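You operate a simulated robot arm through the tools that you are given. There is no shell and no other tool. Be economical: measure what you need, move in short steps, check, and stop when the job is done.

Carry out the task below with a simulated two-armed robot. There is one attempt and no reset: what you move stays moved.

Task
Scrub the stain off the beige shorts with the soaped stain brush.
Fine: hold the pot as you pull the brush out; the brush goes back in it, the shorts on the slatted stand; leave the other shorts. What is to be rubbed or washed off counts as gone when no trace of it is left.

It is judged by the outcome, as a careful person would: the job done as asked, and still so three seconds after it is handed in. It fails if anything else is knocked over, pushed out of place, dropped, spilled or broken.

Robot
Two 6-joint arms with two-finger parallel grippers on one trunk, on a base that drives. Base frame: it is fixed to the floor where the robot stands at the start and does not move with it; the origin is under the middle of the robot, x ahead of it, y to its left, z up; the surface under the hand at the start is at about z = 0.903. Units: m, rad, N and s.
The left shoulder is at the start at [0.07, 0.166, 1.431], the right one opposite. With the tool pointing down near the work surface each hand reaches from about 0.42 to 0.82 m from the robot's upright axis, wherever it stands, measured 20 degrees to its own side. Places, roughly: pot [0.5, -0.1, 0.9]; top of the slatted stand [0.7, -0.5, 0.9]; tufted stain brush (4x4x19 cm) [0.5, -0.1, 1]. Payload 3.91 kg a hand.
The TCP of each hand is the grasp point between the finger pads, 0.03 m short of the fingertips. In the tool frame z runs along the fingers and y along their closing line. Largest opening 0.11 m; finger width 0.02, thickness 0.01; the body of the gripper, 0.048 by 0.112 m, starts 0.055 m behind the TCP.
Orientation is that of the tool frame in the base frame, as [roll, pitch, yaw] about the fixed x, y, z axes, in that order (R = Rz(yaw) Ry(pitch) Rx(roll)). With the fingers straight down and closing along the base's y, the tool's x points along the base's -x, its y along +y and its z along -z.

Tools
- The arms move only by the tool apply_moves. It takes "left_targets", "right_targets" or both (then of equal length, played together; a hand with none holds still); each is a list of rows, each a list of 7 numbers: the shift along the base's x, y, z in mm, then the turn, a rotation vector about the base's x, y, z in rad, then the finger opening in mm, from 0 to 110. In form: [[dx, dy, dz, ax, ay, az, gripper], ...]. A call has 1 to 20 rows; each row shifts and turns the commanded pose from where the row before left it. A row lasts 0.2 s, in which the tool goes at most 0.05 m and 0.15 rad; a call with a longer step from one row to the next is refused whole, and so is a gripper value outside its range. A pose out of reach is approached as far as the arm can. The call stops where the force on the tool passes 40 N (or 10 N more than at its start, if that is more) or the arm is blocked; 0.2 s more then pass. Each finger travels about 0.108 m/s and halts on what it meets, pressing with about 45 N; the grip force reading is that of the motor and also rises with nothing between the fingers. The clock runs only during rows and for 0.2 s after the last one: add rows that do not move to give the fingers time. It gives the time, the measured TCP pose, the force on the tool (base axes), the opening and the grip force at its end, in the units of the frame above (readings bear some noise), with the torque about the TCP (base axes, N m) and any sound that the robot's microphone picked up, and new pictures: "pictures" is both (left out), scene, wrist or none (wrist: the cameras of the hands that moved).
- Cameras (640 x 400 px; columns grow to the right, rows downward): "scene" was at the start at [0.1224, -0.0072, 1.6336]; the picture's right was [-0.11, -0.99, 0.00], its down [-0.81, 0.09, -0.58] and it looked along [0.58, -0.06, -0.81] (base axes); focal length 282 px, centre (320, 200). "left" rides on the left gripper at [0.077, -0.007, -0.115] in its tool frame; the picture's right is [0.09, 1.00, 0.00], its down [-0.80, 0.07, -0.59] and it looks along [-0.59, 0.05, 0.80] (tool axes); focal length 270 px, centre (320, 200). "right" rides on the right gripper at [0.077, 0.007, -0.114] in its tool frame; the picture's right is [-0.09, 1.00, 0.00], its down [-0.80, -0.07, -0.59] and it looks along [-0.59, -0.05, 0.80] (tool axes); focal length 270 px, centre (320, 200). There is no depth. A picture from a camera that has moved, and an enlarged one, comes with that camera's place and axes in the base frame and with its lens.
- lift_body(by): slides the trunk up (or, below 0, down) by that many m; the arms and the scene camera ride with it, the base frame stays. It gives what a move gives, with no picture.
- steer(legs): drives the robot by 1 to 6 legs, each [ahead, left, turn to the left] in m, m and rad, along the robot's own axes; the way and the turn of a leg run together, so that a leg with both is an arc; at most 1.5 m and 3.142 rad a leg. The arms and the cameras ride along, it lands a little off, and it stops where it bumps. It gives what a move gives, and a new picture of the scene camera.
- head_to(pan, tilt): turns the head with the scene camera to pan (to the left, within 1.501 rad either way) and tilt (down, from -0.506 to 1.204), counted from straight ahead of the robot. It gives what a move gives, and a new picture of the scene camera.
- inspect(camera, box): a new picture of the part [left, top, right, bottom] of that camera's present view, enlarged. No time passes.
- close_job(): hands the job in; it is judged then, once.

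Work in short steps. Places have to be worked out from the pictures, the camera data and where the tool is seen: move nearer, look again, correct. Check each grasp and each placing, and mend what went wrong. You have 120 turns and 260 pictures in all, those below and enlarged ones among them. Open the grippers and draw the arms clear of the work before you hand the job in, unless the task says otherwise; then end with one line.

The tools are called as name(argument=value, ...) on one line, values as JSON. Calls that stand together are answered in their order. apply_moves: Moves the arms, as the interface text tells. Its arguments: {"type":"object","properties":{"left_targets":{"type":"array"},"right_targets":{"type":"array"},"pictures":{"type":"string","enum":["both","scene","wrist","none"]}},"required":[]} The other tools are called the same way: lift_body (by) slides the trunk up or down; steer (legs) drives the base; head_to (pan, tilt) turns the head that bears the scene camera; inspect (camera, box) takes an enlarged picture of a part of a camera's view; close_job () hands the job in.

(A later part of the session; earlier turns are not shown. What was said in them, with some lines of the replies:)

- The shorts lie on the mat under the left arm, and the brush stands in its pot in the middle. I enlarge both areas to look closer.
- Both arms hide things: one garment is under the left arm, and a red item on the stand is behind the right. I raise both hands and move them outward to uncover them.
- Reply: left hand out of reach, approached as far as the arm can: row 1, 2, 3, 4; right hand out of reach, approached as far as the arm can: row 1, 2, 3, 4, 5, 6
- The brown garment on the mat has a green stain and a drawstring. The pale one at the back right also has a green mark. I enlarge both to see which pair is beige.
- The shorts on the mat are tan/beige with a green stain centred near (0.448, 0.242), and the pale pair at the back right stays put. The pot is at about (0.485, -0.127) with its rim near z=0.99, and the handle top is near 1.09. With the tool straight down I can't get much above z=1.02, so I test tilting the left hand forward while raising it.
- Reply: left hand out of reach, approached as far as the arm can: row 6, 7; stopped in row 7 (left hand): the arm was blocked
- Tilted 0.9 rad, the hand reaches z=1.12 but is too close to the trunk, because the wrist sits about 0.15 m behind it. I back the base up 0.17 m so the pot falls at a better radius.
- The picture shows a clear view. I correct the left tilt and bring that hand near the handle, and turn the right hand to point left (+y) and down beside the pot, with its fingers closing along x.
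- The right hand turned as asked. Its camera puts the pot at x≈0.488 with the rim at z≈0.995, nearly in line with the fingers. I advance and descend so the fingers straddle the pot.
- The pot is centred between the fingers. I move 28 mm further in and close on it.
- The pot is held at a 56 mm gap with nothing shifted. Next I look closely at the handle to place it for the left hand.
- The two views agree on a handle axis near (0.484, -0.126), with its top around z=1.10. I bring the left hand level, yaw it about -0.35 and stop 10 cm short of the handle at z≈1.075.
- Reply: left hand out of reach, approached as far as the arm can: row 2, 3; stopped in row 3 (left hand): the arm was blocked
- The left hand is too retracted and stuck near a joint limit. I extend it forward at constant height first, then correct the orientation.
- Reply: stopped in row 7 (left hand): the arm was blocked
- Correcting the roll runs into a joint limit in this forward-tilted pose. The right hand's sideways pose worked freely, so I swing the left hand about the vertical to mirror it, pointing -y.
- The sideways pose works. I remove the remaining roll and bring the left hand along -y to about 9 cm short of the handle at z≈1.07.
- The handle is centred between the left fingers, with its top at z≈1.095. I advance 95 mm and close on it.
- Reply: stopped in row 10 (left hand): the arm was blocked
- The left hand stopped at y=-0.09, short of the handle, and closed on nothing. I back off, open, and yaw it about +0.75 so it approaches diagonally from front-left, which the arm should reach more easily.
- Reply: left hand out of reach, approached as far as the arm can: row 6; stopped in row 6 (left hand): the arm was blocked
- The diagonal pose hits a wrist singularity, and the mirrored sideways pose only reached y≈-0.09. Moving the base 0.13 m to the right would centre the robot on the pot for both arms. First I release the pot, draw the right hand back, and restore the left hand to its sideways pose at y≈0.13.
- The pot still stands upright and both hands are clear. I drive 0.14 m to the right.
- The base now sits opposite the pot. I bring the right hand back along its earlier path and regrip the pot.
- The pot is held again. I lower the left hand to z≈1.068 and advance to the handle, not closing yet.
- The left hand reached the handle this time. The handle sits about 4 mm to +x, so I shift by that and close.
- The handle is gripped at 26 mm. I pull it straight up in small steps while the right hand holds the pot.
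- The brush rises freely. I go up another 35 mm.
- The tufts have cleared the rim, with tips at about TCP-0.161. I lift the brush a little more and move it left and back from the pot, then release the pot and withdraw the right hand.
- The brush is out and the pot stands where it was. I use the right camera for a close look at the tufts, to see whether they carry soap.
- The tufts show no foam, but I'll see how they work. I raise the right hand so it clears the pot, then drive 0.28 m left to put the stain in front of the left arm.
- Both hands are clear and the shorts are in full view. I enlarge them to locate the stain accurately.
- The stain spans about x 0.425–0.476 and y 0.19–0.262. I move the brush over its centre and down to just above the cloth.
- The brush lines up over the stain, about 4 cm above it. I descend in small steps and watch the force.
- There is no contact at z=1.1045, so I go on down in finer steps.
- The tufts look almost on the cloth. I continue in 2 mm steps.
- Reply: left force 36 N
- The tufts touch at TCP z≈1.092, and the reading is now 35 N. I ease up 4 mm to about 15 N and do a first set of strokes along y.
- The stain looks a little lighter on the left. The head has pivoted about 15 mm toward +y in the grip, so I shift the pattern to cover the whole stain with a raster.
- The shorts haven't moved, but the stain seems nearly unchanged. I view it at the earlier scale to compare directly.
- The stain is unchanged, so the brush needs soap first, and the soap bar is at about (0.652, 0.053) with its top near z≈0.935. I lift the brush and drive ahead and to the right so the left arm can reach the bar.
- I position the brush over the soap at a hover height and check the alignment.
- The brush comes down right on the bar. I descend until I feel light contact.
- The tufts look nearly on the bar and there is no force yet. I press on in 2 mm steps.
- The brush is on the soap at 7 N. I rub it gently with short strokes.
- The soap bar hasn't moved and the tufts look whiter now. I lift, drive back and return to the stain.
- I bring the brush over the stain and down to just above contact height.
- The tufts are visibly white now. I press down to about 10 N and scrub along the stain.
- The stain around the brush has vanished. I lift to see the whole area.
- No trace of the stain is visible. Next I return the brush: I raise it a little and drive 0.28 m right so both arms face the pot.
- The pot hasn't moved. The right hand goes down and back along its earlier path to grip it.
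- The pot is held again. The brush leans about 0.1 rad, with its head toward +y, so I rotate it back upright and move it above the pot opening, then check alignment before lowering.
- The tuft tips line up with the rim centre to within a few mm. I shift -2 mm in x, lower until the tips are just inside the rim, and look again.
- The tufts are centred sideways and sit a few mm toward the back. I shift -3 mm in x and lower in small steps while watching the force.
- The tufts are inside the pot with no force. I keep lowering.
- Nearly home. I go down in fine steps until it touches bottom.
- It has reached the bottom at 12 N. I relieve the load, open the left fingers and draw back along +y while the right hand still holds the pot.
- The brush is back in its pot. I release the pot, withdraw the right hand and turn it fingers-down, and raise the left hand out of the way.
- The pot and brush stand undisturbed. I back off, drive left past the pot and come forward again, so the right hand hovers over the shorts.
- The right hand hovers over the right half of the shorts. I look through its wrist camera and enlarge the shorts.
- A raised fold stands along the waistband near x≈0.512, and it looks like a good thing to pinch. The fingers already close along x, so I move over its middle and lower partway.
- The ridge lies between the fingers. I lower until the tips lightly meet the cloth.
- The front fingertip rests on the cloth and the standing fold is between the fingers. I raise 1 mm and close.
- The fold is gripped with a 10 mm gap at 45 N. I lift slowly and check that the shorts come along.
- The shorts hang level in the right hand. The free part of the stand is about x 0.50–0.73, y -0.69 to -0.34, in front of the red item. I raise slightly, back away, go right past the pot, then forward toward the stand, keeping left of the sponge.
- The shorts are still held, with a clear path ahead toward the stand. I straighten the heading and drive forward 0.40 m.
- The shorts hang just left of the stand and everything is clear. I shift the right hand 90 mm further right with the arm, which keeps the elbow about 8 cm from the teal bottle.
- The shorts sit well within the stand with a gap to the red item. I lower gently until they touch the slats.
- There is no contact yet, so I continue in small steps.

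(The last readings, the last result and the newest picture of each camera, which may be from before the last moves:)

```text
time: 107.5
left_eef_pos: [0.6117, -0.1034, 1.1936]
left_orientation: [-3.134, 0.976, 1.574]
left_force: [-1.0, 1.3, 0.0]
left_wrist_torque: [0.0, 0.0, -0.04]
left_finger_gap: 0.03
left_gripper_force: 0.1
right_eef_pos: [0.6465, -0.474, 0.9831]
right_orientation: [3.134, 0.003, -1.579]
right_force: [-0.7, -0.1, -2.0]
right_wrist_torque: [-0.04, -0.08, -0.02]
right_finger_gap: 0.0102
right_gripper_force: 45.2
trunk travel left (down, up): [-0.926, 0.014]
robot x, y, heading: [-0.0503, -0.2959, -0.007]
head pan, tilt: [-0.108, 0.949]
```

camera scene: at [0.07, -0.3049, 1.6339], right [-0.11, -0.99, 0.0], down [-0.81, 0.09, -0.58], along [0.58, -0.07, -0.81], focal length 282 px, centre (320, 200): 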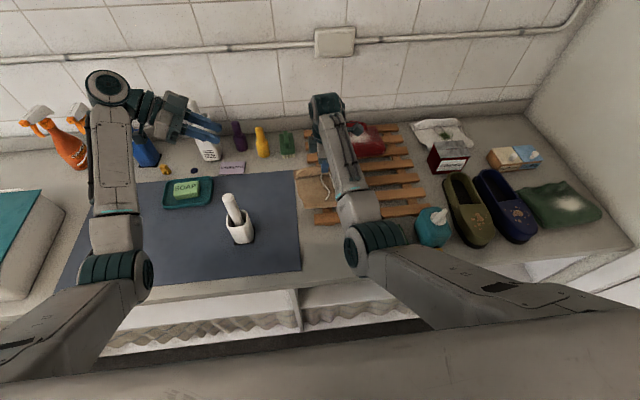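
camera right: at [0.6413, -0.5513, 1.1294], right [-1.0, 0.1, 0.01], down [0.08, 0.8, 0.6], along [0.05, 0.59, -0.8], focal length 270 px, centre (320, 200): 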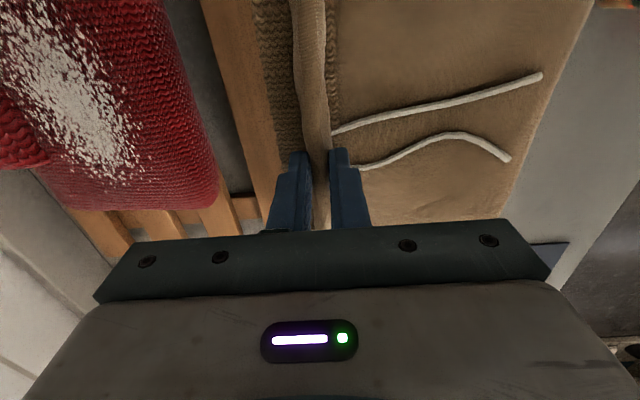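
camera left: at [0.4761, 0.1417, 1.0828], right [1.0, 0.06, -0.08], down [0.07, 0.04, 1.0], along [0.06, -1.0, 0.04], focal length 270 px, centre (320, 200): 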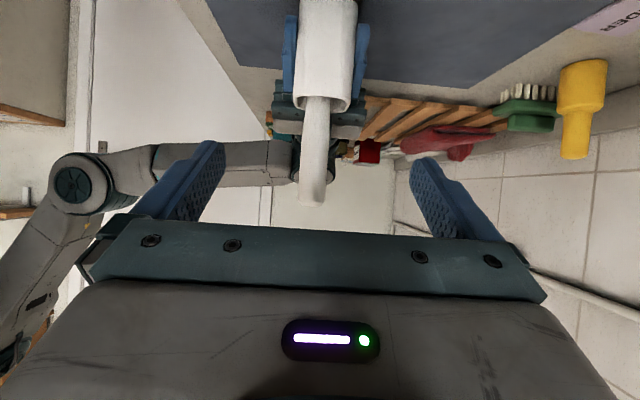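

apply_moves(right_targets=[[0, 0, -2, 0, 0, 0, 0], [0, 0, -2, 0, 0, 0, 0], [0, 0, -2, 0, 0, 0, 0], [0, 0, -2, 0, 0, 0, 0]], pictures="wrist")

inspect(camera="left", box=[270, 0, 420, 120])

```text
time: 108.5
left_eef_pos: [0.6099, -0.1033, 1.1943]
left_orientation: [-3.14, 0.978, 1.569]
left_force: [1.4, 0.8, -0.7]
left_wrist_torque: [0.02, 0.01, 0.01]
left_finger_gap: 0.0298
left_gripper_force: 0.1
right_eef_pos: [0.6476, -0.4744, 0.9816]
right_orientation: [-3.14, 0.004, -1.578]
right_force: [5.2, -2.6, 19.7]
right_wrist_torque: [0.95, 0.16, -0.04]
right_finger_gap: 0.0099
right_gripper_force: 44.5
trunk travel left (down, up): [-0.926, 0.014]
robot x, y, heading: [-0.0505, -0.2966, -0.009]
head pan, tilt: [-0.108, 0.949]
camera right: at [0.6397, -0.5517, 1.0947], right [-1.0, 0.1, 0.0], down [0.08, 0.8, 0.6], along [0.06, 0.59, -0.8], focal length 270 px, centre (320, 200)
```

right: 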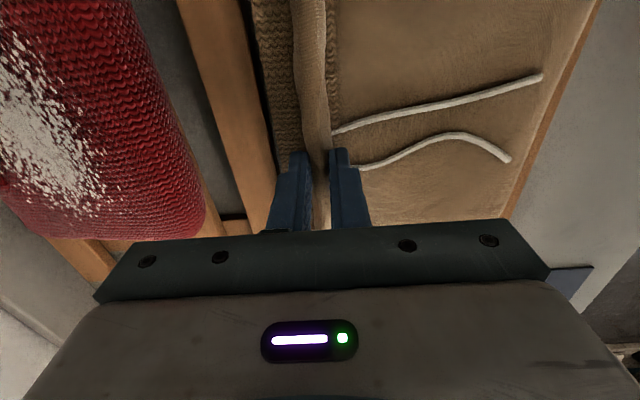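

```text
3.33 times, centred on (345, 60) of left
camera zoom: at [0.6027, 0.0335, 1.1958], right [1.0, 0.05, -0.07], down [0.07, 0.04, 1.0], along [0.05, -1.0, 0.04], focal length 901 px, centre (237, 667)
```

zoom: 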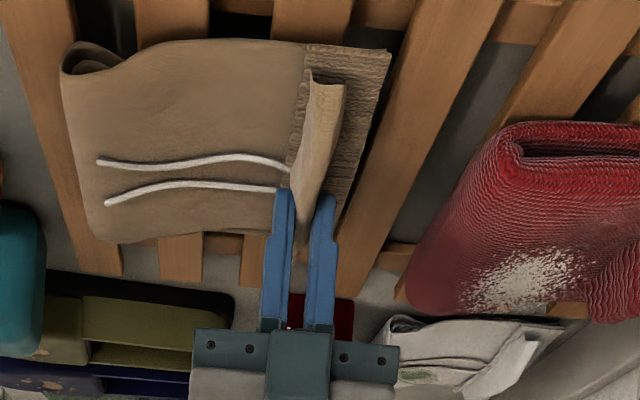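

The shorts rest on the slats at 20 N. I relieve 4 mm, open the fingers to 50 mm, then rise straight up.

apply_moves(right_targets=[[0, 0, 4, 0, 0, 0, 0], [0, 0, 0, 0, 0, 0, 20], [0, 0, 0, 0, 0, 0, 50], [0, 0, 0, 0, 0, 0, 50], [0, 0, 10, 0, 0, 0, 50], [0, 0, 15, 0, 0, 0, 50], [0, 0, 10, 0, 0, 0, 50], [0, 0, 0, 0, 0, 0, 50]], pictures="wrist")

inspect(camera="left", box=[270, 0, 420, 120])

```text
time: 110.3
left_eef_pos: [0.6132, -0.104, 1.1909]
left_orientation: [-3.136, 0.977, 1.574]
left_force: [0.1, 0.2, -0.1]
left_wrist_torque: [0.0, -0.01, 0.02]
left_finger_gap: 0.0299
left_gripper_force: 0.2
right_eef_pos: [0.6485, -0.4741, 1.0145]
right_orientation: [3.134, 0.003, -1.577]
right_force: [-0.2, -0.4, 0.1]
right_wrist_torque: [0.0, -0.02, 0.01]
right_finger_gap: 0.0501
right_gripper_force: 0.0
trunk travel left (down, up): [-0.926, 0.014]
robot x, y, heading: [-0.0492, -0.2929, -0.005]
head pan, tilt: [-0.108, 0.949]
camera right: at [0.6406, -0.5516, 1.1281], right [-1.0, 0.1, 0.01], down [0.08, 0.8, 0.6], along [0.05, 0.59, -0.8], focal length 270 px, centre (320, 200)
```

right: 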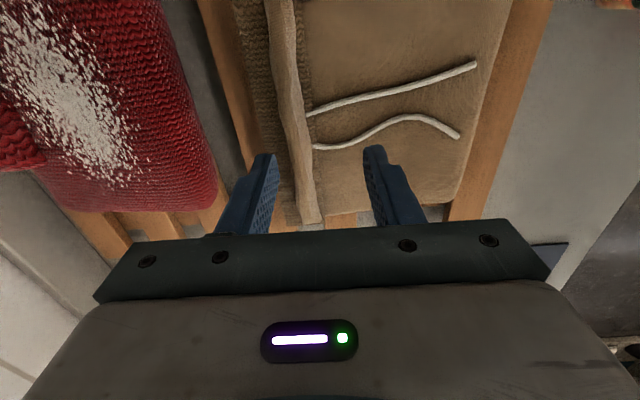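

```text
3.33 times, centred on (345, 60) of left
camera zoom: at [0.6059, 0.0325, 1.1937], right [1.0, 0.05, -0.08], down [0.07, 0.04, 1.0], along [0.05, -1.0, 0.04], focal length 901 px, centre (237, 667)
```

zoom: 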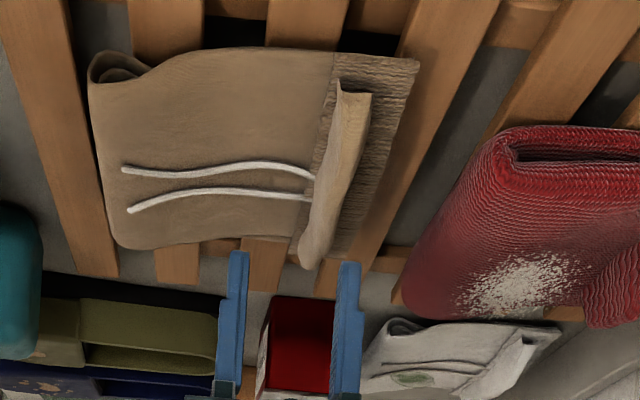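

The shorts lie flat on the slats, clean, and clear of the red item. The fingertips are about 2 cm above the fold. I raise a touch more, drive back slowly, and view the whole scene.

apply_moves(right_targets=[[0, 0, 5, 0, 0, 0, 50], [0, 0, 0, 0, 0, 0, 50]], pictures="none")

steer(legs=[[-0.33, 0, 0]])

```text
time: 110.9
left_eef_pos: [0.612, -0.1046, 1.1923]
left_orientation: [-3.133, 0.977, 1.576]
left_force: [0.9, -0.9, 0.6]
left_wrist_torque: [-0.02, -0.03, -0.01]
left_finger_gap: 0.0299
left_gripper_force: 0.1
right_eef_pos: [0.6465, -0.4731, 1.02]
right_orientation: [3.136, 0.003, -1.576]
right_force: [0.3, -0.8, 0.2]
right_wrist_torque: [-0.01, 0.03, 0.07]
right_finger_gap: 0.05
right_gripper_force: 0.1
trunk travel left (down, up): [-0.926, 0.014]
robot x, y, heading: [-0.0495, -0.2959, -0.005]
head pan, tilt: [-0.108, 0.949]
```

```text
time: 113.1
left_eef_pos: [0.2806, -0.1028, 1.1919]
left_orientation: [-3.13, 0.976, 1.577]
left_force: [-0.1, -0.5, -1.3]
left_wrist_torque: [-0.02, -0.01, -0.04]
left_finger_gap: 0.03
left_gripper_force: 0.0
right_eef_pos: [0.3147, -0.4736, 1.0189]
right_orientation: [3.133, 0.004, -1.58]
right_force: [0.0, 0.6, 0.1]
right_wrist_torque: [0.04, 0.0, -0.02]
right_finger_gap: 0.0501
right_gripper_force: 0.1
trunk travel left (down, up): [-0.926, 0.014]
robot x, y, heading: [-0.387, -0.3005, -0.005]
head pan, tilt: [-0.108, 0.949]
camera scene: at [-0.2579, -0.3032, 1.6333], right [-0.11, -0.99, 0.0], down [-0.81, 0.09, -0.58], along [0.58, -0.07, -0.81], focal length 282 px, centre (320, 200)
```

scene: 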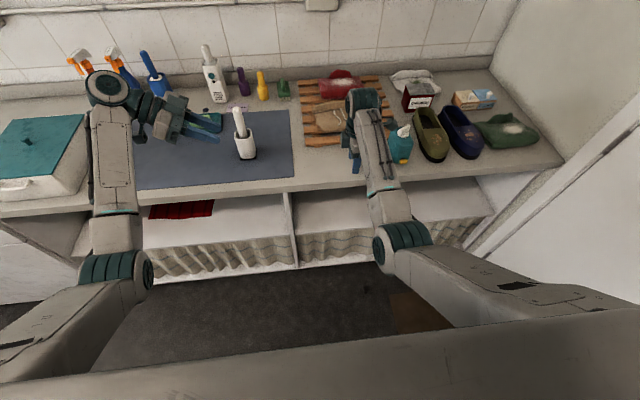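

I check the shorts on the stand and the pot up close. The grippers should also be open at hand-in, so I open them.

inspect(camera="scene", box=[290, 60, 450, 170])

inspect(camera="scene", box=[200, 90, 290, 170])

apply_moves(left_targets=[[0, 0, 0, 0, 0, 0, 70], [0, 0, 0, 0, 0, 0, 110], [0, 0, 0, 0, 0, 0, 110]], right_targets=[[0, 0, 0, 0, 0, 0, 80], [0, 0, 0, 0, 0, 0, 110], [0, 0, 0, 0, 0, 0, 110]], pictures="none")

```text
3.64 times, centred on (370, 115) of scene
camera zoom: at [-0.2579, -0.3032, 1.6333], right [-0.11, -0.99, 0.0], down [-0.81, 0.09, -0.58], along [0.58, -0.07, -0.81], focal length 1025 px, centre (138, 509)
```

zoom: 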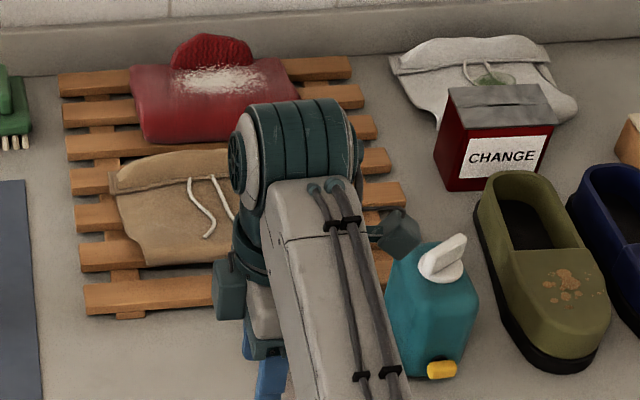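

```text
5.00 times, centred on (245, 130) of scene
camera zoom: at [-0.2579, -0.3032, 1.6333], right [-0.11, -0.99, 0.0], down [-0.81, 0.09, -0.58], along [0.58, -0.07, -0.81], focal length 1409 px, centre (695, 550)
```

zoom: 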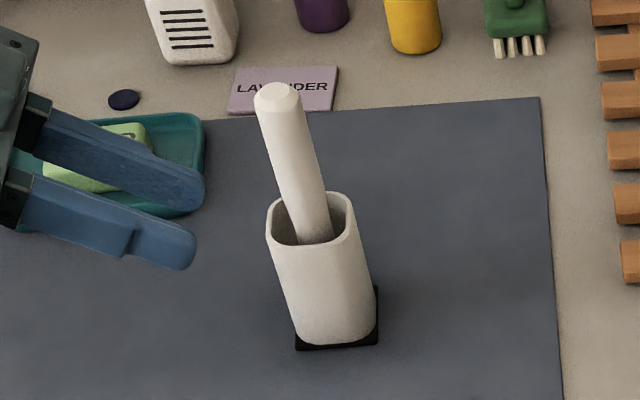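

```text
time: 113.9
left_eef_pos: [0.2784, -0.1036, 1.1937]
left_orientation: [-3.137, 0.974, 1.573]
left_force: [-0.6, -0.6, -0.4]
left_wrist_torque: [0.02, 0.04, 0.02]
left_finger_gap: 0.1099
left_gripper_force: 0.1
right_eef_pos: [0.3132, -0.4726, 1.0216]
right_orientation: [3.137, 0.004, -1.58]
right_force: [-0.4, 0.4, -0.4]
right_wrist_torque: [0.0, -0.02, 0.0]
right_finger_gap: 0.1099
right_gripper_force: 0.1
trunk travel left (down, up): [-0.926, 0.014]
robot x, y, heading: [-0.3817, -0.2983, -0.001]
head pan, tilt: [-0.108, 0.949]
```

The shorts are clean and flat on the slats, and the brush is upright in its pot. Nothing else has moved, and both grippers are open and clear of the work, so I hand the job in.

close_job()

```text
The job is handed in.
```

The stain is scrubbed off the beige shorts with no trace left that the cameras could see; the brush is back in its pot, the shorts lie on the slatted stand, and the other shorts were not touched. The brush cleaned nothing until I rubbed it on the soap bar.
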